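You operate a simulated robot arm through the tools that you are given. There is no shell and no other tool. Be economical: measure what you need, move in short steps, check, and stop when the job is done.

You are at the controls of a simulated two-armed robot. One attempt, no reset.

JOB
Pick up the yellow float from the top of the green bench with one hand, pass it to the other hand and put it on the shelf under the green bench. Take the blue rag from the top of the yellow bench and leave it on the blue logbook. Put the yellow torch on the top of the yellow bench away on the clear end of the corner shelf. Take the brass block from the top of the yellow bench and leave it on the shelf under the grey table. Put the grey rag on the top of the green bench away on the ledge of the traction winch. Take the swivel and put it on the big grey plate. Take the folded pad and put it on the top of the white bench. The order is free. Set down upright: yellow float.
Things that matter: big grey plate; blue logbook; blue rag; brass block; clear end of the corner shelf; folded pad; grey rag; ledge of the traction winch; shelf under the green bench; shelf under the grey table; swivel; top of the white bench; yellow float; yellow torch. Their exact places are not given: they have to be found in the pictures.

It is judged by the outcome, as a careful person would: the job done as asked, and still so three seconds after it is handed in. It fails if anything else is knocked over, pushed out of place, dropped, spilled or broken.

ROBOT AND FRAMES
Two 7-joint arms with two-finger parallel grippers on one trunk, on a base that drives. Base frame: it is fixed to the floor where the robot stands at the start and does not move with it; the origin is under the middle of the robot, x ahead of it, y to its left, z up; the surface under the hand at the start is at about z = 0.85. Lengths are in m, angles in rad, forces in N, time in s.
The left shoulder is at the start at [0.06, 0.143, 0.928], the right one opposite. With the tool pointing down near the work surface each hand reaches from about 0.3 to 0.72 m from the robot's upright axis, wherever it stands, measured 20 degrees to its own side. Places, roughly: big grey plate [0.75, 0.5, 0.75]; blue logbook [1.75, -5.5, 1.25]; blue rag (10x7x3 cm) [1.2, -2.5, 0.8]; brass block (3x3x3 cm) [0.9, -2.1, 0.8]; clear end of the corner shelf [-0.8, -8.1, 0.9]; folded pad (6x10x3 cm) [3, -0.6, 0.7]; grey rag (10x7x3 cm) [0.8, 0, 0.9]; ledge of the traction winch (18x12 cm) [-1.06, 1.14, 0.7]; shelf under the green bench [0.7, 0.3, 0.3]; shelf under the grey table [1.4, -5.7, 0.2]; swivel (10x6x15 cm) [0.6, 0, 0.9]; top of the white bench [3.2, -2.5, 0.9]; yellow float [0.5, 0.25, 1]; yellow torch (6x6x17 cm) [1.5, -2.5, 0.8]. Payload 1.57 kg a hand.
Tool frame (each hand has its own): the origin (TCP) lies between the finger pads and is the grasp point; the fingertips stand 0.03 m ahead of it; z points along the fingers, y is the line along which they close. The gripper opens to 0.11 m. The fingers are 0.024 m wide and 0.012 m thick; the gripper's body (0.048 by 0.112 m) begins 0.078 m behind the TCP.
Orientation is that of the tool frame in the base frame, as [roll, pitch, yaw] about the fixed x, y, z axes, in that order (R = Rz(yaw) Ry(pitch) Rx(roll)). With the fingers straight down and closing along the base's y, the tool's x points along the base's -x, its y along +y and its z along -z.

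CONTROLS
- The arms move only by the tool arm_command. It takes "left_rows", "right_rows" or both (then of equal length, played together; a hand with none holds still); each is one flat list of numbers, 7 for each row, row after row: the shift along the tool's x, y, z in units of 100 mm (1.0 is 100 mm), then the turn, a rotation vector about the tool's x, y, z in units of 90 degrees (1.0 is 90 degrees), then the opening in per cent of the stroke, from 0 (shut) to 100 (fully open). In form: [dx, dy, dz, rx, ry, rz, hand, dx, dy, dz, rx, ry, rz, hand, ...]. A call has 1 to 20 rows; each row is the pose to reach, as a shift and turn from the pose commanded when the call began, along the tool's axes at that moment. A call with a number of a shift or a turn outside -1 to 1 is refused whole. Rows are played at 5 a second. More than 0.05 m and 0.15 rad between two rows, or a gripper value outside its range, and nothing of the call is played. Where a pose cannot be reached the arm comes as near as it can. A force on the tool above 40 N (or 10 N above the force at the start of the call, whichever is more), or a blocked arm, ends the call early, and 0.2 s more pass. The fingers move at their own pace (about 0.045 m/s each) and stop on an object; they squeeze with about 33 N. The grip force told is the motor's: it shows also when the fingers shut on nothing. Time passes only in rows, and 0.2 s behind the last, so rows that repeat a pose let the fingers close. The reply holds the time, the measured pose of the TCP, the force on the tool along the base axes, the opening and the grip force, in the units named above and with some noise, with the torque about the TCP (base axes, N m) and any sound that the robot's microphone picked up.
- Cameras (640 x 400 px; columns grow to the right, rows downward): "scene" is now at [0.0486, 0.0232, 1.5443]; the picture's right is [0.28, -0.96, 0.00], its down [-0.67, -0.19, -0.72] and it looks along [0.69, 0.20, -0.70] (base axes); focal length 266 px, centre (320, 200). "left" rides on the left gripper at [0.07, -0.016, -0.141] in its tool frame; the picture's right is [0.23, 0.97, 0.00], its down [-0.86, 0.20, -0.48] and it looks along [-0.47, 0.11, 0.88] (tool axes); focal length 222 px, centre (320, 200). "right" rides on the right gripper at [0.07, 0.016, -0.141] in its tool frame; the picture's right is [-0.23, 0.97, 0.00], its down [-0.86, -0.20, -0.48] and it looks along [-0.47, -0.11, 0.88] (tool axes); focal length 222 px, centre (320, 200).
- camera(camera): a new picture of that camera. It takes no simulated time.
- move_column(by): slides the trunk up (or, below 0, down) by that many m; the arms and the scene camera ride with it, the base frame stays. It gives what a move gives, with no picture.
- roll_base(legs): drives the robot by 1 to 6 legs, each [ahead, left, turn to the left] in m, m and rad, along the robot's own axes; the way and the turn of a leg run together, so that a leg with both is an arc; at most 1.5 m and 3.142 rad a leg. The arms and the cameras ride along, it lands a little off, and it stops where it bumps. It gives what a move gives.
- head_to(pan, tilt): turns the head with the scene camera to pan (to the left, within 1.501 rad either way) and tilt (down, from -0.506 to 1.204), counted from straight ahead of the robot. It gives what a move gives.
- locate(camera, pixels): for up to 12 pixels [column, row] of the newest picture of that camera ("zoom" is the newest enlarged one), the place [x, y, z] in the base frame of the surface seen there, good to about 0.002 m. It takes no simulated time.
- inspect(camera, box): a new picture of the part [left, top, right, bottom] of that camera's present view, enlarged. It takes no simulated time.
- finish_job(): hands the job in; it is judged then, once.

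Keep the steps short. Do not move on a guess: measure, check each grasp and each placing, and mend mistakes. In all there are 145 turns and 190 pictures (those below and enlarged ones count). Leave the grippers open and the arms clear of the work at the hand-in unless told otherwise, and finish with a single line.

The tools are called after "Emit:" by a JSON object that holds its "op" and its "data". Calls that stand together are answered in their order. arm_command: Moves the arms, as the interface text tells. Its arguments: {"type":"object","properties":{"left_rows":{"type":"array","items":{"type":"number"}},"right_rows":{"type":"array","items":{"type":"number"}}},"required":[]} The other tools are called the same way: move_column (by) slides the trunk up or down; roll_base (legs) drives the base; head_to (pan, tilt) turns the head that bears the scene camera; camera (camera) takes a picture; locate (camera, pixels) gives the place of the surface under pixels of a picture; inspect (camera, box) takes an enlarged picture of a part of a camera's view; finish_job () hands the job in.

At the start:

```text
clock: 0.0
left_eef_pos: [0.3756, 0.2663, 1.1097]
left_orientation: [-3.14, 0.0, -3.14]
left_wrist_force: [-0.1, -0.2, -0.6]
left_torque: [-0.01, 0.0, -0.04]
left_width: 0.1099
left_finger_force: 0.0
right_eef_pos: [0.4537, -0.0835, 1.0995]
right_orientation: [3.142, 0.0, 3.141]
right_wrist_force: [-1.0, -0.1, -0.7]
right_torque: [0.01, 0.0, 0.0]
right_width: 0.11
right_finger_force: 0.1
trunk travel left (down, up): [-0.527, 0.063]
robot x, y, heading: [0.0048, 0.0002, -0.001]
head pan, tilt: [0.279, 0.77]
```

scene: 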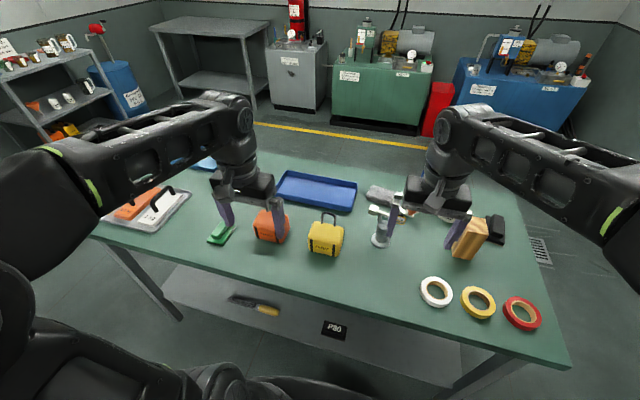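
right: 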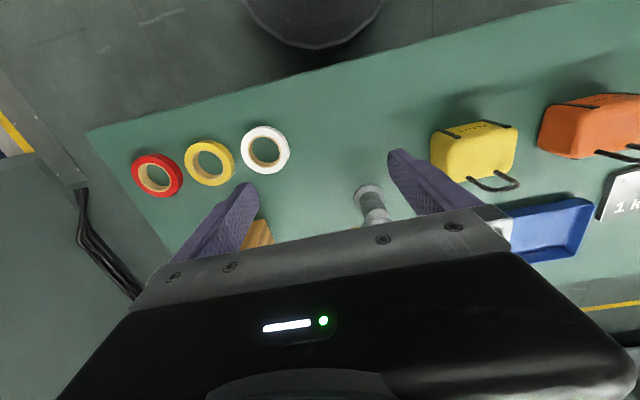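
left: 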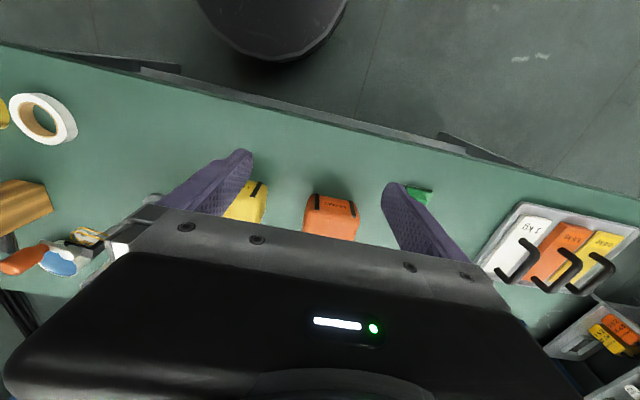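

I'll look closer at the green bench: the yellow item at (325,236), the swivel-like thing at (382,225), and the shelf below.

Emit:
{"op": "inspect", "data": {"camera": "scene", "box": [180, 160, 340, 260]}}

Emit:
{"op": "inspect", "data": {"camera": "scene", "box": [340, 160, 560, 340]}}

Emit:
{"op": "locate", "data": {"camera": "scene", "pixels": [[325, 236], [325, 256], [382, 225], [380, 240], [335, 330], [260, 310], [400, 340], [320, 190], [150, 210], [270, 225], [495, 230], [380, 195]]}}

```text
4.00 times, centred on (260, 210) of scene
```

zoom: 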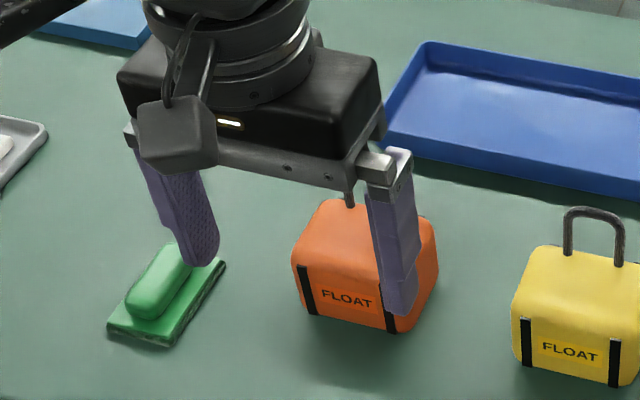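

```text
2.22 times, centred on (450, 250) of scene
```

zoom: 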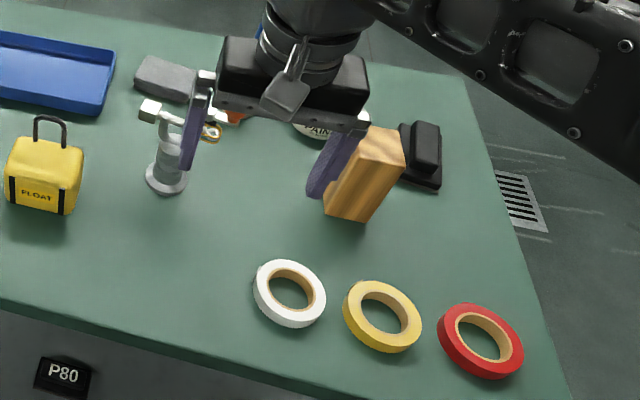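

```text
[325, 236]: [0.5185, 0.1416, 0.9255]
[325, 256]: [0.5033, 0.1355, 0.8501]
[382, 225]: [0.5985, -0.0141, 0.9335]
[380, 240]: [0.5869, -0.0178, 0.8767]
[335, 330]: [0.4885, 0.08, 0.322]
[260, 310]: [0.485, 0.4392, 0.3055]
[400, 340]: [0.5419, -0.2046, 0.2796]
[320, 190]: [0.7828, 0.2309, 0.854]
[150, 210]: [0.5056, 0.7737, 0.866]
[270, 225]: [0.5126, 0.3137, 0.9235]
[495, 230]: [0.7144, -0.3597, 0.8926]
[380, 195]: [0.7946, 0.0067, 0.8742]
```

The float is at about (0.53,0.14), the swivel at (0.60,-0.01) and the grey rag at (0.79,0.0). The left arm hides the plate area, so I'll back up to see it.

Emit:
{"op": "roll_base", "data": {"legs": [[-0.45, 0, 0]]}}

Emit:
{"op": "head_to", "data": {"pan": 0.3, "tilt": 0.5}}

Emit:
{"op": "camera", "data": {"camera": "scene"}}

Emit:
{"op": "head_to", "data": {"pan": 1.5, "tilt": 0.5}}

Emit:
{"op": "camera", "data": {"camera": "scene"}}

Emit:
{"op": "head_to", "data": {"pan": -0.9, "tilt": 0.35}}

Emit:
{"op": "camera", "data": {"camera": "scene"}}

```text
clock: 2.7
left_eef_pos: [-0.0708, 0.2672, 1.1092]
left_orientation: [-3.142, 0.001, 3.141]
left_wrist_force: [-0.2, 0.1, -1.2]
left_torque: [-0.01, -0.02, 0.0]
left_width: 0.1101
left_finger_force: 0.1
right_eef_pos: [0.0062, -0.0842, 1.1009]
right_orientation: [3.14, 0.002, 3.138]
right_wrist_force: [0.4, 0.4, -0.7]
right_torque: [0.01, -0.01, 0.03]
right_width: 0.11
right_finger_force: 0.0
trunk travel left (down, up): [-0.527, 0.063]
robot x, y, heading: [-0.4479, -0.0031, 0.001]
head pan, tilt: [0.279, 0.77]
```

```text
clock: 3.5
left_eef_pos: [-0.0701, 0.2676, 1.1088]
left_orientation: [-3.141, -0.001, 3.141]
left_wrist_force: [-0.2, 0.6, -0.2]
left_torque: [0.01, -0.01, 0.0]
left_width: 0.1097
left_finger_force: 0.2
right_eef_pos: [0.0058, -0.084, 1.1002]
right_orientation: [3.141, 0.001, 3.142]
right_wrist_force: [0.0, 0.2, -0.7]
right_torque: [-0.01, 0.02, -0.01]
right_width: 0.1099
right_finger_force: 0.1
trunk travel left (down, up): [-0.527, 0.063]
robot x, y, heading: [-0.4435, -0.0025, -0.001]
head pan, tilt: [0.3, 0.499]
```

```text
184 pictures are left
```

scene: 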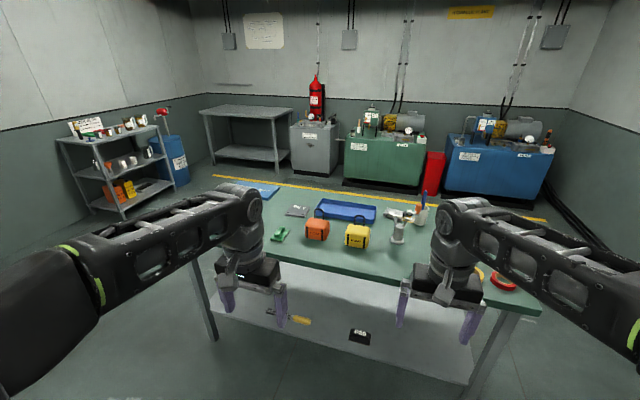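

```text
clock: 4.9
left_eef_pos: [-0.0694, 0.2664, 1.1091]
left_orientation: [3.141, 0.001, 3.141]
left_wrist_force: [0.0, 0.1, -1.3]
left_torque: [0.0, 0.0, -0.01]
left_width: 0.1101
left_finger_force: 0.1
right_eef_pos: [0.0057, -0.0833, 1.1006]
right_orientation: [3.14, 0.001, 3.14]
right_wrist_force: [-0.7, 0.5, -0.8]
right_torque: [0.05, -0.04, -0.03]
right_width: 0.1101
right_finger_force: 0.1
trunk travel left (down, up): [-0.527, 0.063]
robot x, y, heading: [-0.445, 0.0006, 0.0]
head pan, tilt: [1.499, 0.499]
```

```text
183 pictures are left
```

scene: 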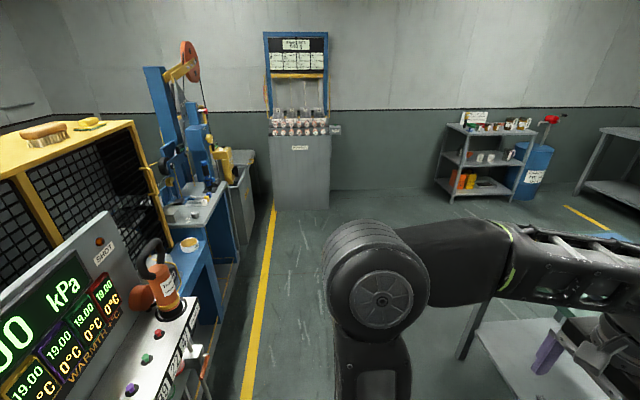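

```text
clock: 7.1
left_eef_pos: [-0.0708, 0.2667, 1.1092]
left_orientation: [-3.141, 0.0, 3.14]
left_wrist_force: [-0.6, -0.6, 0.4]
left_torque: [-0.02, -0.04, 0.02]
left_width: 0.1102
left_finger_force: 0.0
right_eef_pos: [0.0067, -0.0839, 1.0997]
right_orientation: [3.14, 0.0, 3.14]
right_wrist_force: [0.2, 0.0, 0.1]
right_torque: [0.01, 0.01, 0.01]
right_width: 0.1102
right_finger_force: 0.1
trunk travel left (down, up): [-0.527, 0.063]
robot x, y, heading: [-0.4432, -0.0017, -0.003]
head pan, tilt: [-0.901, 0.351]
```

```text
182 pictures are left
```

scene: 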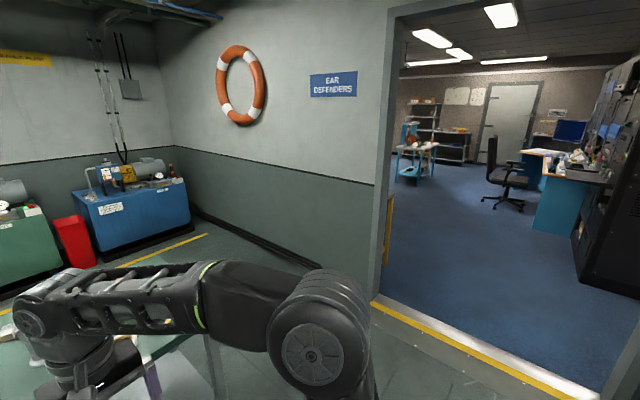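

Next, a closer look at the plate area, then the winch side.

Emit:
{"op": "head_to", "data": {"pan": 0.3, "tilt": 0.5}}

Emit:
{"op": "inspect", "data": {"camera": "scene", "box": [210, 170, 450, 320]}}

Emit:
{"op": "locate", "data": {"camera": "scene", "pixels": [[297, 211], [250, 188], [390, 214], [398, 235], [357, 235], [317, 230], [356, 337], [285, 317], [345, 210], [280, 234], [500, 280]]}}

```text
clock: 8.5
left_eef_pos: [-0.0702, 0.266, 1.1089]
left_orientation: [-3.141, 0.001, 3.14]
left_wrist_force: [0.8, -0.3, 0.5]
left_torque: [0.03, -0.01, 0.0]
left_width: 0.1099
left_finger_force: 0.0
right_eef_pos: [0.006, -0.0834, 1.1016]
right_orientation: [3.142, 0.0, 3.139]
right_wrist_force: [-0.8, -0.1, 0.7]
right_torque: [0.0, -0.02, -0.01]
right_width: 0.1098
right_finger_force: 0.0
trunk travel left (down, up): [-0.527, 0.063]
robot x, y, heading: [-0.4462, 0.001, -0.005]
head pan, tilt: [0.3, 0.499]
```

```text
2.67 times, centred on (330, 245) of scene
```

zoom: 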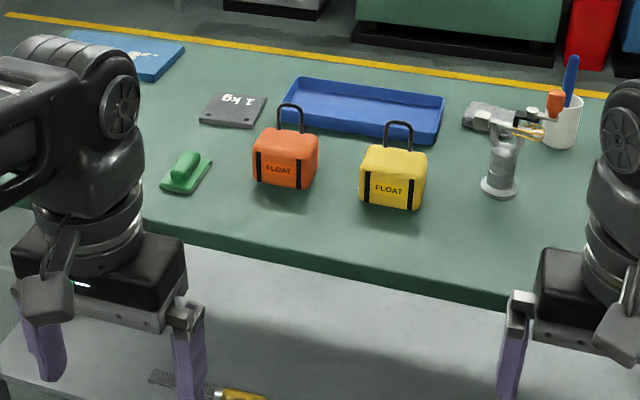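

```text
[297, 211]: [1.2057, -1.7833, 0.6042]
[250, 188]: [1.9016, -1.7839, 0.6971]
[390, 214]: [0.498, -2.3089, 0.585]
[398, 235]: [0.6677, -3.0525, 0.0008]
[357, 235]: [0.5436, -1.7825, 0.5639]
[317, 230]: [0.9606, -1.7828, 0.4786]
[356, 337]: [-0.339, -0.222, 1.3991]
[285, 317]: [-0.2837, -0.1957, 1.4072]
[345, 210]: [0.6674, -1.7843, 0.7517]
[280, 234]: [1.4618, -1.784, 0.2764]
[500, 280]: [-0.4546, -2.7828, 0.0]
```

Emit:
{"op": "locate", "data": {"camera": "zoom", "pixels": [[232, 110], [203, 122], [262, 98], [215, 95], [250, 127], [395, 180], [398, 140], [500, 190], [480, 110], [185, 175], [370, 100], [120, 55]]}}

Emit:
{"op": "head_to", "data": {"pan": 0.3, "tilt": 0.85}}

Emit:
{"op": "camera", "data": {"camera": "scene"}}

Emit:
{"op": "head_to", "data": {"pan": 1.45, "tilt": 0.75}}

Emit:
{"op": "camera", "data": {"camera": "scene"}}

```text
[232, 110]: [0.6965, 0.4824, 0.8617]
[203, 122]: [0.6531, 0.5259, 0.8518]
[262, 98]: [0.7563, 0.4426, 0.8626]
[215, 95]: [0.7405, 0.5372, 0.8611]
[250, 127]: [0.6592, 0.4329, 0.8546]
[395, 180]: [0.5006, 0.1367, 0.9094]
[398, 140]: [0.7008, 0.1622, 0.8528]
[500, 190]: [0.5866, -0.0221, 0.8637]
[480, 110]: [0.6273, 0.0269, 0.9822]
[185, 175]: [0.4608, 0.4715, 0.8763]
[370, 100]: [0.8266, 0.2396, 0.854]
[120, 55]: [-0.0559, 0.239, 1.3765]
```

```text
clock: 9.3
left_eef_pos: [-0.0699, 0.2659, 1.109]
left_orientation: [-3.141, 0.0, 3.14]
left_wrist_force: [-1.1, 0.3, 0.0]
left_torque: [0.01, -0.04, 0.03]
left_width: 0.1098
left_finger_force: 0.1
right_eef_pos: [0.0074, -0.0844, 1.101]
right_orientation: [3.141, 0.0, 3.139]
right_wrist_force: [0.0, 0.3, -1.7]
right_torque: [0.0, 0.0, 0.0]
right_width: 0.1102
right_finger_force: 0.1
trunk travel left (down, up): [-0.527, 0.063]
robot x, y, heading: [-0.4445, -0.001, 0.0]
head pan, tilt: [0.3, 0.85]
```

```text
180 pictures are left
```

scene: 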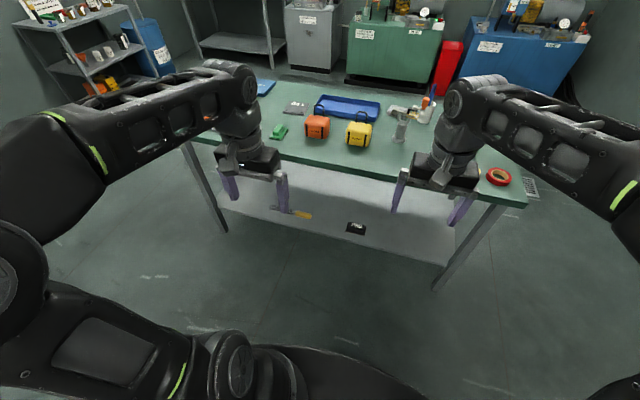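

```text
clock: 10.7
left_eef_pos: [-0.0704, 0.2669, 1.1086]
left_orientation: [3.14, -0.001, 3.139]
left_wrist_force: [-0.2, 0.9, -0.2]
left_torque: [0.0, -0.01, 0.0]
left_width: 0.11
left_finger_force: 0.0
right_eef_pos: [0.0066, -0.0847, 1.1007]
right_orientation: [-3.141, 0.0, 3.141]
right_wrist_force: [-0.3, 0.3, 0.2]
right_torque: [0.0, 0.01, 0.0]
right_width: 0.11
right_finger_force: 0.1
trunk travel left (down, up): [-0.527, 0.063]
robot x, y, heading: [-0.4501, -0.0014, -0.004]
head pan, tilt: [1.45, 0.75]
```

```text
179 pictures are left
```

scene: 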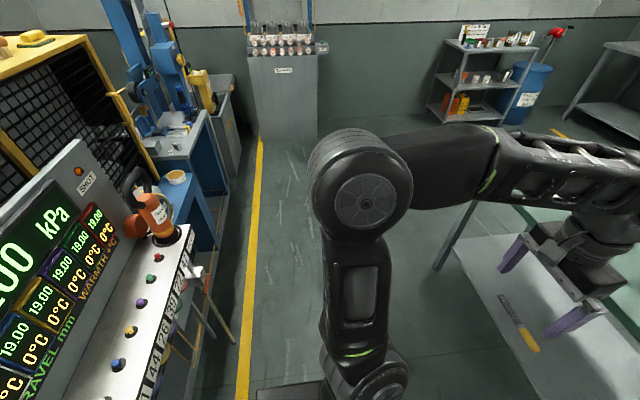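

Plate ("1 kg", grey) is centred near (0.70,0.485,0.862). I'll drive back in front of the bench, slightly left, and look at float and swivel closely.

Emit:
{"op": "roll_base", "data": {"legs": [[0.4, 0.0, 0]]}}

Emit:
{"op": "head_to", "data": {"pan": 0.1, "tilt": 0.8}}

Emit:
{"op": "inspect", "data": {"camera": "scene", "box": [200, 130, 440, 280]}}

Emit:
{"op": "camera", "data": {"camera": "right"}}

Emit:
{"op": "camera", "data": {"camera": "left"}}

```text
clock: 13.2
left_eef_pos: [0.3308, 0.2671, 1.1087]
left_orientation: [3.141, -0.001, -3.141]
left_wrist_force: [0.4, 0.0, -0.3]
left_torque: [0.01, 0.04, -0.03]
left_width: 0.11
left_finger_force: 0.1
right_eef_pos: [0.409, -0.0843, 1.1002]
right_orientation: [3.14, -0.001, -3.141]
right_wrist_force: [0.5, 0.0, -0.6]
right_torque: [0.01, 0.01, 0.03]
right_width: 0.1102
right_finger_force: 0.0
trunk travel left (down, up): [-0.527, 0.063]
robot x, y, heading: [-0.0447, -0.0032, 0.002]
head pan, tilt: [1.45, 0.75]
```

```text
clock: 14.7
left_eef_pos: [0.3314, 0.2678, 1.1098]
left_orientation: [-3.141, -0.001, -3.141]
left_wrist_force: [0.9, -0.3, 0.1]
left_torque: [0.01, -0.02, 0.02]
left_width: 0.1101
left_finger_force: 0.0
right_eef_pos: [0.4083, -0.083, 1.1005]
right_orientation: [3.142, -0.001, 3.141]
right_wrist_force: [-1.1, -0.7, -0.4]
right_torque: [0.01, 0.0, -0.01]
right_width: 0.1098
right_finger_force: 0.0
trunk travel left (down, up): [-0.527, 0.063]
robot x, y, heading: [-0.0461, -0.0015, 0.001]
head pan, tilt: [0.099, 0.799]
```

```text
2.67 times, centred on (320, 205) of scene
```

zoom: 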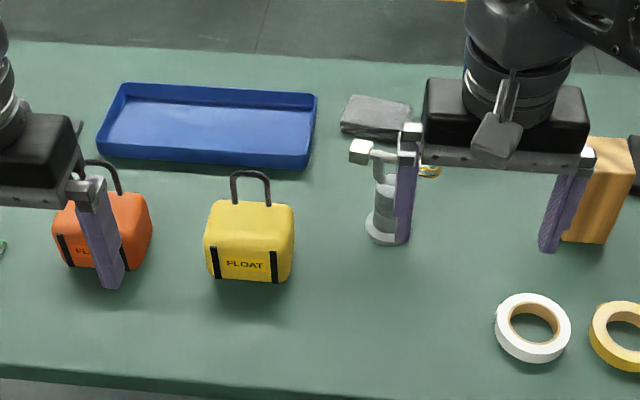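

```text
177 pictures are left
```

right: 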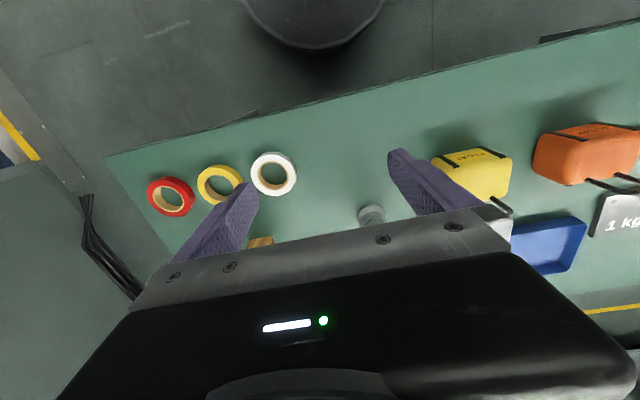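

```text
176 pictures are left
```

left: 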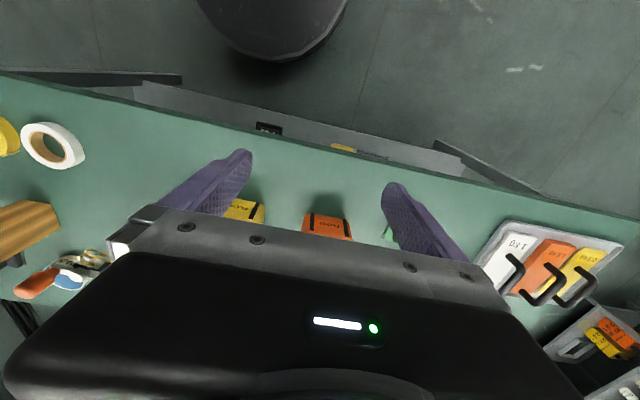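

Emit:
{"op": "locate", "data": {"camera": "zoom", "pixels": [[215, 207], [288, 207], [250, 225], [207, 265], [290, 270], [250, 174], [235, 190], [268, 192], [250, 260], [208, 240], [293, 240], [352, 398]]}}

Emit:
{"op": "inspect", "data": {"camera": "scene", "box": [260, 180, 380, 255]}}

Emit:
{"op": "locate", "data": {"camera": "zoom", "pixels": [[280, 54], [420, 75], [360, 20], [250, 200], [240, 55], [240, 42], [390, 205], [340, 145], [165, 155], [100, 80], [10, 170], [60, 100]]}}

```text
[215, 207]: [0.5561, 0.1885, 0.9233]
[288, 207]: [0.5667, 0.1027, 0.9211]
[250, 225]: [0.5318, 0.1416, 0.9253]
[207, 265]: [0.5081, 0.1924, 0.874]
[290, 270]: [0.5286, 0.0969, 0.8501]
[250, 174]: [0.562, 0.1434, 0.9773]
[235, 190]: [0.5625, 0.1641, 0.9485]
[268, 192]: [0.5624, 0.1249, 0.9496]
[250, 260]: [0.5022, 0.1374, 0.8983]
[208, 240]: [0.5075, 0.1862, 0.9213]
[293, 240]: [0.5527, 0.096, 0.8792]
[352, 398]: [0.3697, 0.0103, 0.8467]
```

```text
5.33 times, centred on (320, 218) of scene
```

zoom: 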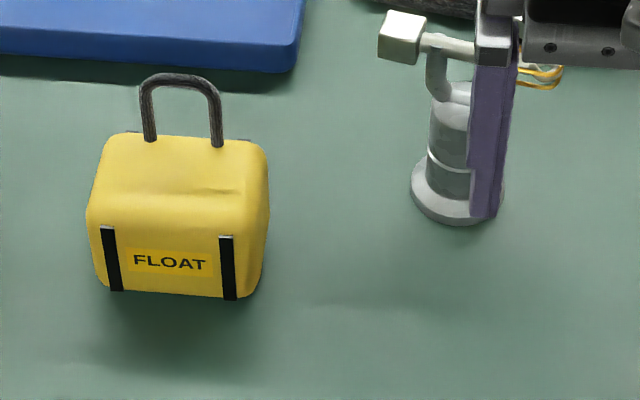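

```text
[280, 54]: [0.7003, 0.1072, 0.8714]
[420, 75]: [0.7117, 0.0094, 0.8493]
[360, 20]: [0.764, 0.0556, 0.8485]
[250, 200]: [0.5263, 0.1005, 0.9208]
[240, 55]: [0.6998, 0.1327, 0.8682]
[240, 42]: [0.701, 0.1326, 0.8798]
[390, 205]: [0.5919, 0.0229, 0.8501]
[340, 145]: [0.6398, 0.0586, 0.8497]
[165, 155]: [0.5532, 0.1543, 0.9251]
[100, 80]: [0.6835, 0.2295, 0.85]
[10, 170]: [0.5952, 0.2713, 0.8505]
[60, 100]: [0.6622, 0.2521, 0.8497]
```

Emit:
{"op": "locate", "data": {"camera": "right", "pixels": [[475, 158], [490, 185], [500, 195], [470, 195], [485, 202], [507, 190], [507, 160], [445, 170], [475, 150], [480, 215], [370, 215], [360, 215]]}}

Emit:
{"op": "inspect", "data": {"camera": "right", "box": [340, 130, 540, 255]}}

```text
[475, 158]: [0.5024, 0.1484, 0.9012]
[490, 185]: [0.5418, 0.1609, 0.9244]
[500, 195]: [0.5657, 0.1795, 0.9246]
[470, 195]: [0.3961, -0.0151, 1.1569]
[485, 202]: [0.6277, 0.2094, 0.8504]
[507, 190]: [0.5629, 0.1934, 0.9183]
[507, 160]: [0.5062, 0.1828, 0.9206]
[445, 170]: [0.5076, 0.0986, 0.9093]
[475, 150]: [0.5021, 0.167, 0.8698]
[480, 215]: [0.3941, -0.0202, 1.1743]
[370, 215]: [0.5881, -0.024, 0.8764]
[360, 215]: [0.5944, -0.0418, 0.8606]
```

```text
3.20 times, centred on (440, 192) of right
```

zoom: 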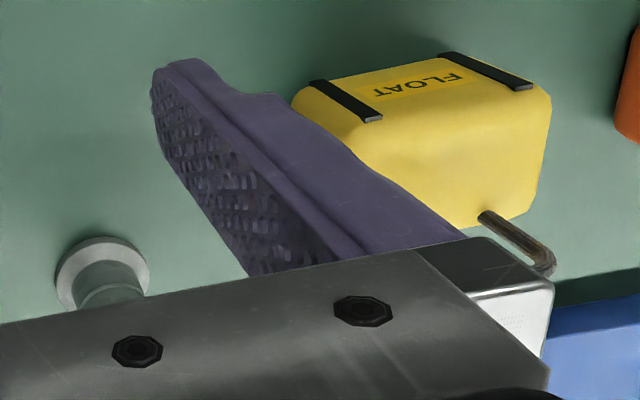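

The float is about 10 cm wide in y, 7 cm deep, with a handle loop at x≈0.563, y≈0.144, top z 0.977. The left hand will take the handle from above, closing along x, and the right hand will later take the body. First I turn the left wrist and move above it.

Emit:
{"op": "arm_command", "data": {"left_rows": [-0.09, -0.09, 0, 0, 0, 0.09, 100, -0.18, -0.18, 0, 0, 0, 0.18, 100, -0.27, -0.27, 0, 0, 0, 0.27, 100, -0.36, -0.36, 0, 0, 0, 0.36, 100, -0.45, -0.45, 0, 0, 0, 0.45, 90, -0.54, -0.54, 0, 0, 0, 0.54, 80, -0.63, -0.63, 0, 0, 0, 0.63, 70, -0.72, -0.72, 0, 0, 0, 0.72, 60, -0.81, -0.81, 0, 0, 0, 0.81, 60, -0.9, -0.9, 0, 0, 0, 0.9, 60, -1, -1, 0, 0, 0, 0.95, 60, -1, -1, 0, 0, 0, 1, 60]}}

Emit:
{"op": "arm_command", "data": {"left_rows": [0, 0.33, 0, 0, 0, 0, 60, -0.1, 0.66, 0, 0, 0, 0, 60, -0.2, 1, 0, 0, 0, 0, 60, -0.2, 1, 0, 0, 0, 0, 60]}}

Emit:
{"op": "camera", "data": {"camera": "left"}}

Emit:
{"op": "camera", "data": {"camera": "scene"}}

```text
clock: 17.3
left_eef_pos: [0.4314, 0.1672, 1.1097]
left_orientation: [3.141, 0.0, 1.568]
left_wrist_force: [0.3, 0.2, -0.3]
left_torque: [-0.02, -0.01, -0.05]
left_width: 0.0662
left_finger_force: 0.0
left hand out of reach, approached as far as the arm can: row 6
right_eef_pos: [0.4081, -0.0828, 1.1]
right_orientation: [3.141, -0.001, 3.141]
right_wrist_force: [0.4, 0.1, -0.4]
right_torque: [0.03, 0.0, -0.01]
right_width: 0.1101
right_finger_force: 0.0
trunk travel left (down, up): [-0.527, 0.063]
robot x, y, heading: [-0.0489, 0.0007, -0.001]
head pan, tilt: [0.099, 0.799]
```

```text
clock: 18.3
left_eef_pos: [0.4516, 0.1675, 1.1091]
left_orientation: [3.139, 0.0, 1.572]
left_wrist_force: [-0.4, -0.2, -1.2]
left_torque: [0.01, 0.02, 0.0]
left_width: 0.0662
left_finger_force: 0.1
left hand out of reach, approached as far as the arm can: row 1, 2, 3, 4
right_eef_pos: [0.4081, -0.0831, 1.101]
right_orientation: [3.141, 0.0, -3.141]
right_wrist_force: [-0.1, -0.1, -0.1]
right_torque: [-0.01, -0.01, 0.03]
right_width: 0.11
right_finger_force: 0.1
trunk travel left (down, up): [-0.527, 0.063]
robot x, y, heading: [-0.0494, -0.0018, -0.002]
head pan, tilt: [0.099, 0.799]
```

```text
173 pictures are left
```

left: 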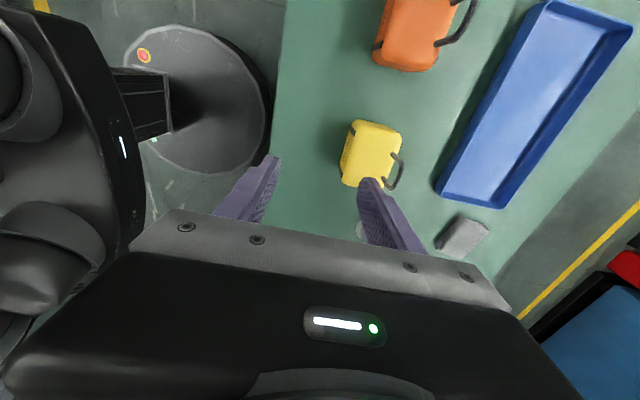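

```text
172 pictures are left
```

scene: 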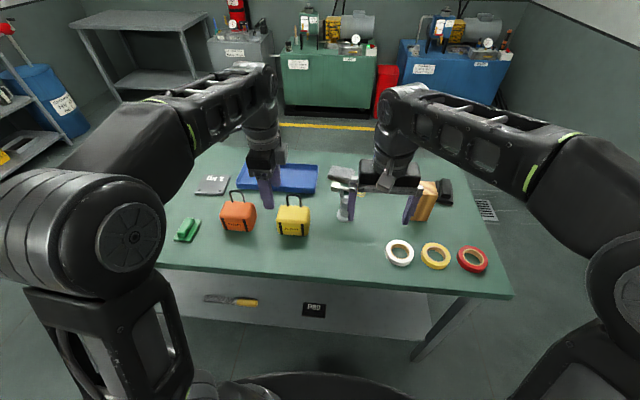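

The left hand is stretched at this height. I'll check base clearance to the bench before driving in.

Emit:
{"op": "locate", "data": {"camera": "left", "pixels": [[262, 90], [268, 110], [285, 90], [280, 60], [372, 155], [395, 155], [400, 170], [392, 188], [400, 125], [348, 170]]}}

Emit:
{"op": "locate", "data": {"camera": "scene", "pixels": [[210, 290], [230, 325], [300, 330], [400, 330], [420, 320], [400, 290], [250, 280], [360, 310], [180, 325]]}}

```text
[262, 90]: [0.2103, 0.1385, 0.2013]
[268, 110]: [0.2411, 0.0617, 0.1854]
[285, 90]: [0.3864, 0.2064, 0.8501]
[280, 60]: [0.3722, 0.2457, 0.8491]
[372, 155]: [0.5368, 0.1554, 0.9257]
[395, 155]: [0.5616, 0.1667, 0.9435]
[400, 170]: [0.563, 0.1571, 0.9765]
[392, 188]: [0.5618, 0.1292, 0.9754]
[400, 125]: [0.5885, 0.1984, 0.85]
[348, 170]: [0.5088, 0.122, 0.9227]
```

```text
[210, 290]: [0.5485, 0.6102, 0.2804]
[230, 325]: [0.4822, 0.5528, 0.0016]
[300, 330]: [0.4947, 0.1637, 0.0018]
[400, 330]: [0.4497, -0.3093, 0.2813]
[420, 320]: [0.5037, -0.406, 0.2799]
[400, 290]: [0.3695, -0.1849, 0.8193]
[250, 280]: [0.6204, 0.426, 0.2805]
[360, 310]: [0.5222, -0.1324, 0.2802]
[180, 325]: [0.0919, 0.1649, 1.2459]
```

Base front is about 0.29 m ahead of the axis, the shelf starts near x=0.44, so driving 0.11 m ahead is safe. Handle measured at x 0.562, y 0.129–0.164, top 0.976.

Emit:
{"op": "roll_base", "data": {"legs": [[0.113, -0.023, 0]]}}

Emit:
{"op": "camera", "data": {"camera": "left"}}

```text
clock: 19.5
left_eef_pos: [0.5668, 0.1441, 1.1087]
left_orientation: [3.141, -0.001, 1.571]
left_wrist_force: [-0.2, -0.2, 0.8]
left_torque: [0.0, 0.06, 0.0]
left_width: 0.0664
left_finger_force: 0.1
right_eef_pos: [0.5234, -0.1073, 1.0998]
right_orientation: [-3.142, -0.002, 3.14]
right_wrist_force: [-0.3, 0.4, 0.6]
right_torque: [0.0, 0.04, -0.01]
right_width: 0.11
right_finger_force: 0.1
trunk travel left (down, up): [-0.527, 0.063]
robot x, y, heading: [0.07, -0.0231, 0.006]
head pan, tilt: [0.099, 0.799]
```

```text
171 pictures are left
```

left: 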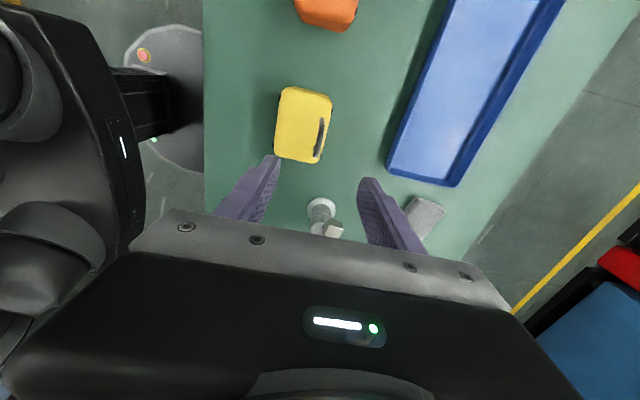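

Hand is over the handle. Descend 0.07 and check pose.

Emit:
{"op": "arm_command", "data": {"left_rows": [0, 0, 0.35, 0, 0, 0, 60, 0, 0, 0.7, 0, 0, 0, 60, 0, 0, 0.7, 0, 0, 0, 60]}}

Emit:
{"op": "camera", "data": {"camera": "left"}}

Emit:
{"op": "locate", "data": {"camera": "left", "pixels": [[320, 140]]}}

```text
clock: 20.3
left_eef_pos: [0.5675, 0.1421, 1.0407]
left_orientation: [3.139, 0.0, 1.57]
left_wrist_force: [-0.4, -0.9, 0.6]
left_torque: [-0.01, -0.01, 0.01]
left_width: 0.0658
left_finger_force: 0.0
right_eef_pos: [0.5218, -0.1059, 1.101]
right_orientation: [3.141, 0.0, -3.142]
right_wrist_force: [-0.4, -0.9, 0.2]
right_torque: [0.0, 0.01, 0.01]
right_width: 0.1099
right_finger_force: 0.0
trunk travel left (down, up): [-0.527, 0.063]
robot x, y, heading: [0.0686, -0.0192, 0.001]
head pan, tilt: [0.099, 0.799]
```

```text
170 pictures are left
```

left: 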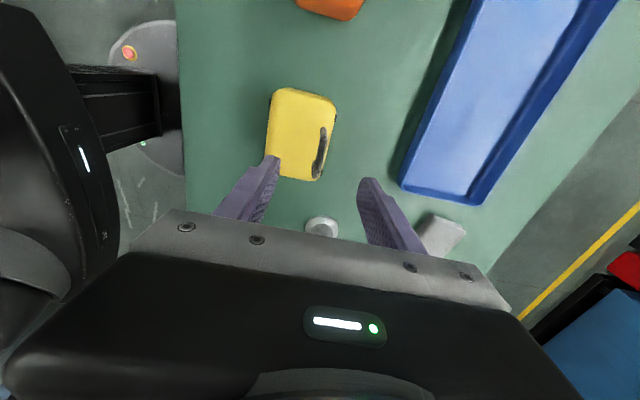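

```text
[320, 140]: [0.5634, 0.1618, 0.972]
```

Good. Descend to the handle (z≈0.968), then close.

Emit:
{"op": "arm_command", "data": {"left_rows": [0.03, -0.02, 0.36, 0, 0, 0, 60, 0.03, -0.02, 0.73, 0, 0, 0, 60, 0.03, -0.02, 0.73, 0, 0, 0, 0, 0.03, -0.02, 0.73, 0, 0, 0, 0, 0.03, -0.02, 0.73, 0, 0, 0, 0, 0.03, -0.02, 0.73, 0, 0, 0, 0, 0.03, -0.02, 0.73, 0, 0, 0, 0]}}

Emit:
{"op": "camera", "data": {"camera": "left"}}

Emit:
{"op": "inspect", "data": {"camera": "scene", "box": [200, 130, 440, 280]}}

```text
clock: 21.9
left_eef_pos: [0.5648, 0.1466, 0.9665]
left_orientation: [3.14, 0.0, 1.571]
left_wrist_force: [1.2, 0.5, 1.1]
left_torque: [-0.01, -0.01, -0.01]
left_width: 0.0074
left_finger_force: 26.6
right_eef_pos: [0.5215, -0.1067, 1.1011]
right_orientation: [3.141, -0.002, 3.141]
right_wrist_force: [0.1, -0.2, -0.5]
right_torque: [-0.01, 0.01, 0.0]
right_width: 0.11
right_finger_force: 0.0
trunk travel left (down, up): [-0.527, 0.063]
robot x, y, heading: [0.0657, -0.0244, -0.001]
head pan, tilt: [0.099, 0.799]
```

```text
169 pictures are left
```

left: 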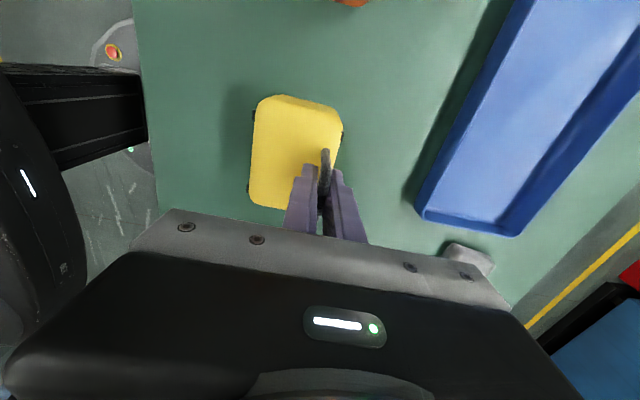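

```text
2.67 times, centred on (320, 205) of scene
```

zoom: 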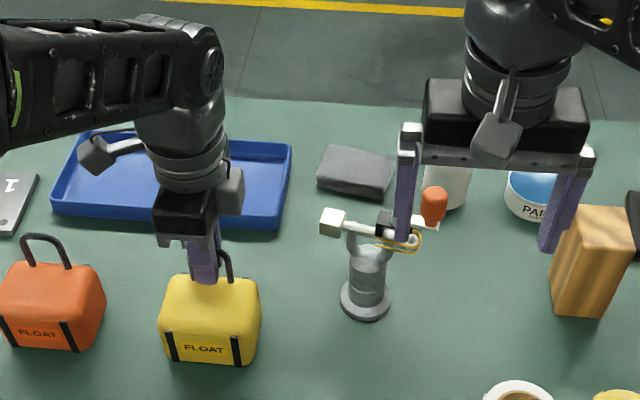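

The handle is held (7 mm). Lift 0.1 m, check, then back off.

Emit:
{"op": "arm_command", "data": {"left_rows": [0, 0, -0.2, 0, 0, 0, 0, 0, 0, -0.6, 0, 0, 0, 0, 0, 0, -1.0, 0, 0, 0, 0, 0, 0, -1.0, 0, 0, 0, 0]}}

Emit:
{"op": "inspect", "data": {"camera": "scene", "box": [200, 130, 440, 280]}}

```text
clock: 22.9
left_eef_pos: [0.565, 0.1466, 1.0672]
left_orientation: [3.14, 0.0, 1.571]
left_wrist_force: [-0.5, 0.0, 0.1]
left_torque: [0.01, 0.03, 0.01]
left_width: 0.0
left_finger_force: 21.2
right_eef_pos: [0.5224, -0.1071, 1.0998]
right_orientation: [-3.141, 0.0, 3.142]
right_wrist_force: [-0.3, 0.3, -0.9]
right_torque: [0.02, 0.01, -0.02]
right_width: 0.1101
right_finger_force: 0.0
trunk travel left (down, up): [-0.527, 0.063]
robot x, y, heading: [0.0711, -0.0222, -0.002]
head pan, tilt: [0.099, 0.799]
```

```text
2.67 times, centred on (320, 205) of scene
```

zoom: 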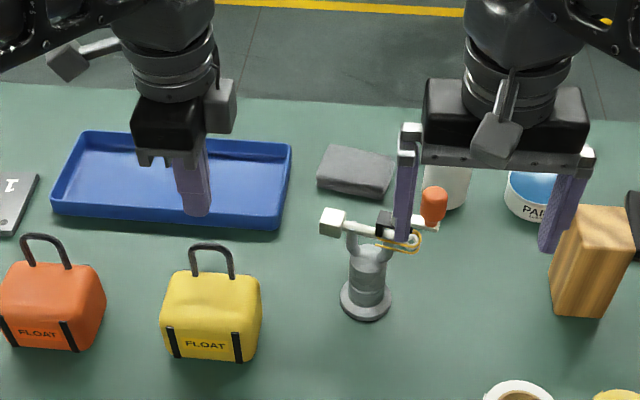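

The handle slipped out and the float still stands. I'll instead grip the body from above across its depth. Measuring it again.

Emit:
{"op": "locate", "data": {"camera": "zoom", "pixels": [[210, 320], [165, 330], [262, 330], [210, 290], [180, 280], [245, 280], [210, 247], [190, 265], [233, 268]]}}

Emit:
{"op": "camera", "data": {"camera": "left"}}

Emit:
{"op": "locate", "data": {"camera": "left", "pixels": [[300, 100], [300, 150], [277, 125], [331, 125], [325, 145], [318, 100], [283, 155]]}}

```text
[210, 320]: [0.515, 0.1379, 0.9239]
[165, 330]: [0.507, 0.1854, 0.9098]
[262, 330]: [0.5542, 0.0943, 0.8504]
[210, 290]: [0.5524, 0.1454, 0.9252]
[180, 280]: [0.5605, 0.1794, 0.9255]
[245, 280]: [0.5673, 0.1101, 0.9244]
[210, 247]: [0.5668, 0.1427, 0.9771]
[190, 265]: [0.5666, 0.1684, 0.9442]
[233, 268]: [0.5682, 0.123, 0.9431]
```

```text
166 pictures are left
```

left: 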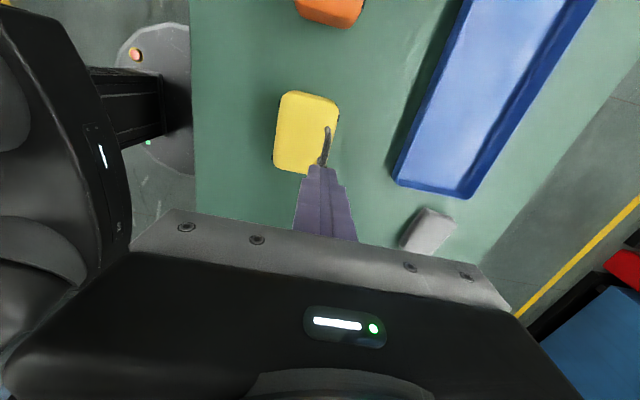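

```text
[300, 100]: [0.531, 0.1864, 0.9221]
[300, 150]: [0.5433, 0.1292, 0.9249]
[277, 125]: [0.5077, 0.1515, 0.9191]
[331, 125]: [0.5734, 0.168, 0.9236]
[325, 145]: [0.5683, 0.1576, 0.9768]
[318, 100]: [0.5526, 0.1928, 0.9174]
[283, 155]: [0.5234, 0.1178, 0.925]
```

Body spans x≈0.505–0.577, centre (0.541,0.143). Open, shift back 24 mm, and descend to z≈0.91 in two steps.

Emit:
{"op": "arm_command", "data": {"left_rows": [-0.03, -0.24, 0, 0, 0, 0, 100, -0.03, -0.24, 0, 0, 0, 0, 100, -0.03, -0.24, 0, 0, 0, 0, 100, -0.03, -0.24, 0, 0, 0, 0, 100, -0.03, -0.24, 0, 0, 0, 0, 100, -0.03, -0.24, 0, 0, 0, 0, 100, -0.03, -0.24, 0.3, 0, 0, 0, 100, -0.03, -0.24, 0.7, 0, 0, 0, 100, -0.03, -0.24, 0.7, 0, 0, 0, 100]}}

Emit:
{"op": "camera", "data": {"camera": "left"}}

Emit:
{"op": "inspect", "data": {"camera": "scene", "box": [200, 130, 360, 280]}}

```text
clock: 24.9
left_eef_pos: [0.5394, 0.145, 0.9973]
left_orientation: [3.141, 0.0, 1.57]
left_wrist_force: [0.2, -0.7, -0.8]
left_torque: [-0.01, -0.02, 0.03]
left_width: 0.1104
left_finger_force: 0.0
right_eef_pos: [0.5209, -0.1067, 1.0997]
right_orientation: [-3.141, -0.001, -3.141]
right_wrist_force: [0.4, 0.0, 0.2]
right_torque: [-0.04, -0.02, -0.03]
right_width: 0.1101
right_finger_force: 0.1
trunk travel left (down, up): [-0.527, 0.063]
robot x, y, heading: [0.0662, -0.0231, 0.003]
head pan, tilt: [0.099, 0.799]
```

```text
165 pictures are left
```

left: 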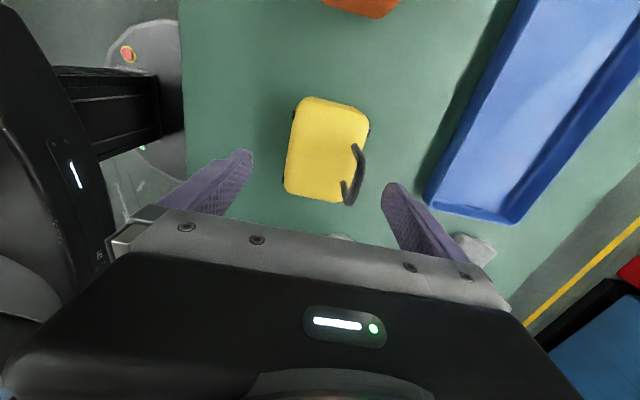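

```text
2.67 times, centred on (280, 205) of scene
```

zoom: 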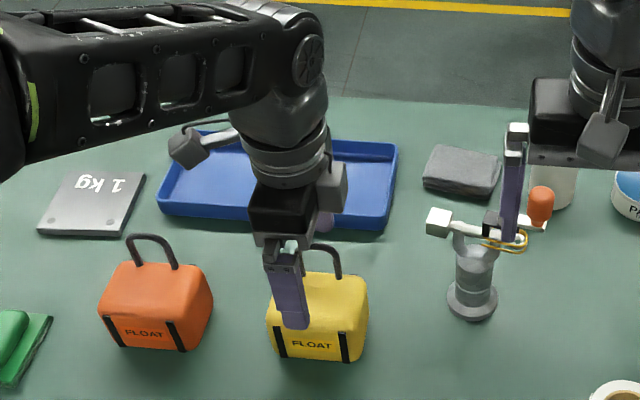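

Fingers straddle the body. Descend 0.087 and close.

Emit:
{"op": "arm_command", "data": {"left_rows": [0, 0, 0.45, 0, 0, 0, 100, 0, 0, 0.87, 0, 0, 0, 100, 0, 0, 0.87, 0, 0, 0, 30, 0, 0, 0.87, 0, 0, 0, 0, 0, 0, 0.87, 0, 0, 0, 0, 0, 0, 0.87, 0, 0, 0, 0, 0, 0, 0.87, 0, 0, 0, 0]}}

Emit:
{"op": "arm_command", "data": {"left_rows": [0, 0, -0.15, 0, 0, 0, 0, 0, 0, -0.3, 0, 0, 0, 0, 0, 0, -0.3, 0, 0, 0, 0]}}

Emit:
{"op": "inspect", "data": {"camera": "scene", "box": [200, 130, 360, 280]}}

```text
clock: 26.5
left_eef_pos: [0.5413, 0.1442, 0.9098]
left_orientation: [3.141, 0.0, 1.571]
left_wrist_force: [0.7, -0.7, 1.3]
left_torque: [-0.07, -0.01, 0.01]
left_width: 0.0748
left_finger_force: 32.5
right_eef_pos: [0.5216, -0.1073, 1.1009]
right_orientation: [-3.141, 0.0, 3.141]
right_wrist_force: [0.2, -0.3, -0.1]
right_torque: [0.01, 0.02, 0.03]
right_width: 0.1098
right_finger_force: 0.1
trunk travel left (down, up): [-0.527, 0.063]
robot x, y, heading: [0.0691, -0.0259, 0.0]
head pan, tilt: [0.099, 0.799]
```

```text
clock: 27.3
left_eef_pos: [0.5414, 0.1444, 0.9403]
left_orientation: [3.139, 0.0, 1.571]
left_wrist_force: [0.0, 0.3, -2.5]
left_torque: [0.0, 0.02, 0.02]
left_width: 0.0747
left_finger_force: 33.0
right_eef_pos: [0.5217, -0.1072, 1.1004]
right_orientation: [-3.141, 0.0, -3.14]
right_wrist_force: [0.1, 0.0, 0.5]
right_torque: [-0.02, 0.01, 0.04]
right_width: 0.1102
right_finger_force: 0.2
trunk travel left (down, up): [-0.527, 0.063]
robot x, y, heading: [0.0686, -0.0236, 0.002]
head pan, tilt: [0.099, 0.799]
```

```text
2.67 times, centred on (280, 205) of scene
```

zoom: 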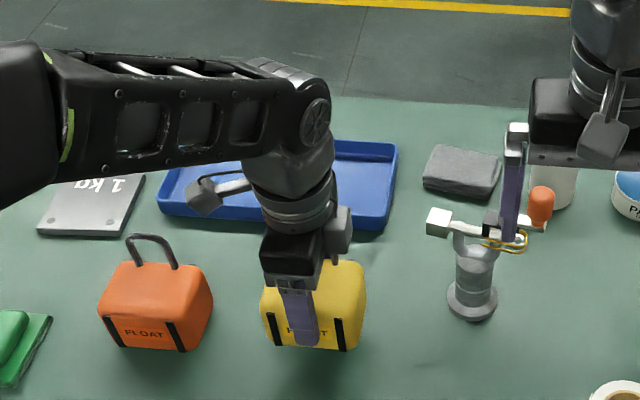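

Held (7.5 cm, ~2.5 N). Lift higher, then back off from the bench.

Emit:
{"op": "arm_command", "data": {"left_rows": [0, 0, -0.4, 0, 0, 0, 0, 0, 0, -0.8, 0, 0, 0, 0, 0, 0, -0.9, 0, 0, 0, 0, 0, 0, -0.9, 0, 0, 0, 0]}}

Emit:
{"op": "roll_base", "data": {"legs": [[-0.5, 0, 0]]}}

Emit:
{"op": "arm_command", "data": {"left_rows": [-0.2, 0.1, 0.1, 0, 0, 0, 0, -0.4, 0.3, 0.3, 0, 0, 0, 0, -0.6, 0.5, 0.5, 0, 0, 0, 0, -0.8, 0.6, 0.7, 0, 0, 0, 0, -0.9, 0.7, 0.9, 0, 0, 0, 0, -0.9, 0.7, 0.9, 0, 0, 0, 0], "right_rows": [0, -0.2, 0, 0, 0, 0, 100, 0, -0.4, 0, 0, 0, 0, 100, 0, -0.6, 0, 0, 0, 0, 100, 0, -0.8, 0, 0, 0, 0, 100, 0, -1, 0, 0, 0, 0, 100, 0, -1, 0, 0, 0, 0, 100]}}

Emit:
{"op": "camera", "data": {"camera": "scene"}}

```text
clock: 28.3
left_eef_pos: [0.5406, 0.1443, 1.0306]
left_orientation: [3.14, 0.001, 1.57]
left_wrist_force: [-0.3, -0.7, -2.8]
left_torque: [0.0, 0.02, -0.02]
left_width: 0.0749
left_finger_force: 33.0
right_eef_pos: [0.522, -0.1062, 1.1002]
right_orientation: [3.142, 0.002, -3.141]
right_wrist_force: [0.0, -0.2, 0.0]
right_torque: [0.0, 0.0, 0.01]
right_width: 0.11
right_finger_force: 0.1
trunk travel left (down, up): [-0.527, 0.063]
robot x, y, heading: [0.0706, -0.0247, -0.002]
head pan, tilt: [0.099, 0.799]
```

```text
clock: 31.2
left_eef_pos: [0.0412, 0.1442, 1.0305]
left_orientation: [3.139, 0.0, 1.574]
left_wrist_force: [-0.3, 0.8, -2.6]
left_torque: [-0.02, 0.03, 0.0]
left_width: 0.0747
left_finger_force: 32.8
right_eef_pos: [0.0213, -0.1051, 1.1013]
right_orientation: [-3.141, -0.001, -3.137]
right_wrist_force: [0.1, -0.2, 1.0]
right_torque: [-0.01, -0.02, 0.0]
right_width: 0.11
right_finger_force: 0.1
trunk travel left (down, up): [-0.527, 0.063]
robot x, y, heading: [-0.4306, -0.0237, 0.003]
head pan, tilt: [0.099, 0.799]
```

```text
clock: 32.6
left_eef_pos: [0.1126, 0.0556, 0.9402]
left_orientation: [3.14, -0.001, 1.575]
left_wrist_force: [-0.6, 0.3, -3.5]
left_torque: [0.0, -0.04, 0.0]
left_width: 0.0748
left_finger_force: 32.8
right_eef_pos: [0.0225, -0.2054, 1.1002]
right_orientation: [-3.141, -0.001, -3.138]
right_wrist_force: [-0.6, 0.4, 0.6]
right_torque: [0.0, 0.01, 0.0]
right_width: 0.1097
right_finger_force: 0.1
trunk travel left (down, up): [-0.527, 0.063]
robot x, y, heading: [-0.4298, -0.0268, 0.002]
head pan, tilt: [0.099, 0.799]
```

```text
162 pictures are left
```

scene: 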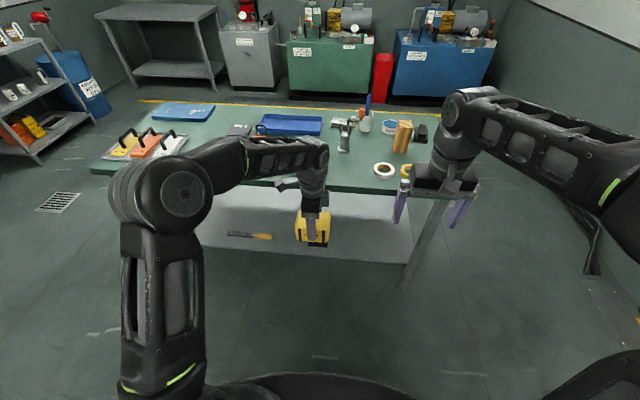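

Now rotate the right hand to point ahead (75°) away from the float, lowering it.

Emit:
{"op": "arm_command", "data": {"right_rows": [0.03, 0, 0.1, 0, -0.083, 0, 100, 0.06, 0, 0.2, 0, -0.167, 0, 100, 0.09, 0, 0.3, 0, -0.25, 0, 100, 0.12, 0, 0.4, 0, -0.333, 0, 100, 0.15, 0, 0.5, 0, -0.417, 0, 100, 0.18, 0, 0.6, 0, -0.5, 0, 100, 0.21, 0, 0.7, 0, -0.583, 0, 100, 0.24, 0, 0.8, 0, -0.667, 0, 100, 0.27, 0, 0.9, 0, -0.75, 0, 100, 0.3, 0, 1, 0, -0.833, 0, 100, 0.3, 0, 1, 0, -0.833, 0, 100]}}

Emit:
{"op": "camera", "data": {"camera": "scene"}}

```text
clock: 35.0
left_eef_pos: [0.1118, 0.0536, 0.941]
left_orientation: [3.14, 0.001, 1.572]
left_wrist_force: [-0.3, -0.4, -3.2]
left_torque: [0.01, -0.05, 0.04]
left_width: 0.0747
left_finger_force: 33.0
right_eef_pos: [0.1161, -0.187, 1.0136]
right_orientation: [3.132, 1.312, 3.137]
right_wrist_force: [-0.6, -0.5, -0.9]
right_torque: [0.03, -0.02, 0.03]
right_width: 0.1098
right_finger_force: 0.2
right hand out of reach, approached as far as the arm can: row 6, 7, 8, 9, 10, 11
trunk travel left (down, up): [-0.527, 0.063]
robot x, y, heading: [-0.4305, -0.0268, 0.006]
head pan, tilt: [0.099, 0.799]
```

```text
161 pictures are left
```

scene: 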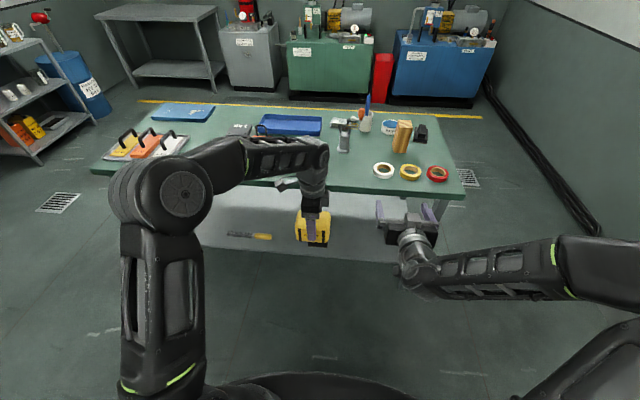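

The folded right arm can only point ahead beyond ~0.55 m. So I'll bring the right hand low, raise the float over it, and lower the float between the right fingers (they close on its 9.6 cm ends).

Emit:
{"op": "arm_command", "data": {"left_rows": [0, 0, -0.2, 0, 0, 0, 0, 0, 0, -0.4, 0, 0, 0, 0, 0, 0, -0.6, 0, 0, 0, 0, 0, 0, -0.6, 0, 0, 0, 0], "right_rows": [0.27, 0.1, 0.12, 0, 0, 0, 100, 0.54, 0.2, 0.24, 0, 0, 0, 100, 0.8, 0.3, 0.35, 0, 0, 0, 100, 0.8, 0.3, 0.35, 0, 0, 0, 100]}}

Emit:
{"op": "arm_command", "data": {"right_rows": [0.2, 0.2, 0.08, 0, 0, 0, 100, 0.4, 0.4, 0.16, 0, 0, 0, 100, 0.6, 0.6, 0.23, 0, 0, 0, 100, 0.6, 0.6, 0.23, 0, 0, 0, 100]}}

Emit:
{"op": "camera", "data": {"camera": "scene"}}

Emit:
{"op": "camera", "data": {"camera": "right"}}

```text
clock: 36.0
left_eef_pos: [0.1094, 0.0556, 1.0019]
left_orientation: [3.139, 0.001, 1.573]
left_wrist_force: [0.4, 0.2, -2.2]
left_torque: [-0.02, 0.02, 0.01]
left_width: 0.0749
left_finger_force: 32.7
right_eef_pos: [0.1302, -0.1504, 0.926]
right_orientation: [-3.133, 1.307, -3.138]
right_wrist_force: [-1.6, 0.7, -0.5]
right_torque: [0.01, -0.03, 0.0]
right_width: 0.1099
right_finger_force: 0.2
right hand out of reach, approached as far as the arm can: row 1, 2, 3, 4
trunk travel left (down, up): [-0.527, 0.063]
robot x, y, heading: [-0.4322, -0.0231, 0.002]
head pan, tilt: [0.099, 0.799]
```

```text
clock: 37.0
left_eef_pos: [0.1115, 0.055, 1.0004]
left_orientation: [3.14, -0.001, 1.575]
left_wrist_force: [0.8, 0.3, -2.6]
left_torque: [0.0, -0.01, 0.0]
left_width: 0.0749
left_finger_force: 33.2
right_eef_pos: [0.1373, -0.0904, 0.8627]
right_orientation: [3.141, 1.309, 3.141]
right_wrist_force: [-0.1, -0.3, 0.2]
right_torque: [0.0, 0.0, 0.02]
right_width: 0.1097
right_finger_force: 0.0
trunk travel left (down, up): [-0.527, 0.063]
robot x, y, heading: [-0.431, -0.0249, 0.004]
head pan, tilt: [0.099, 0.799]
```

```text
160 pictures are left
```

scene: 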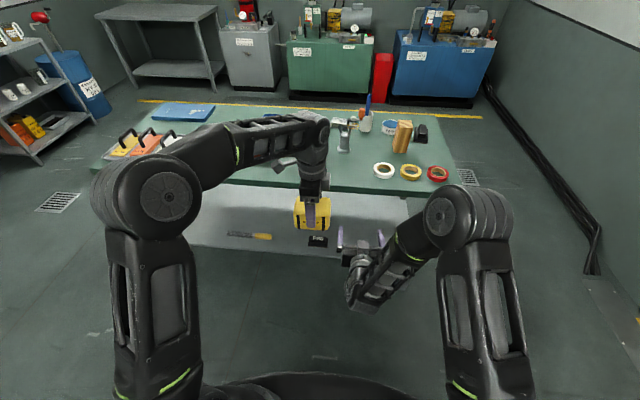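

```text
159 pictures are left
```

right: 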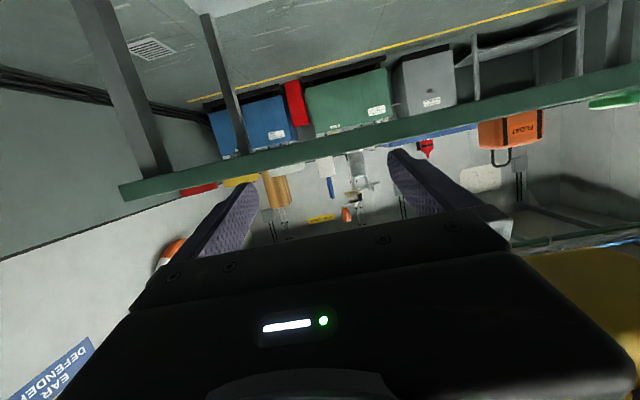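

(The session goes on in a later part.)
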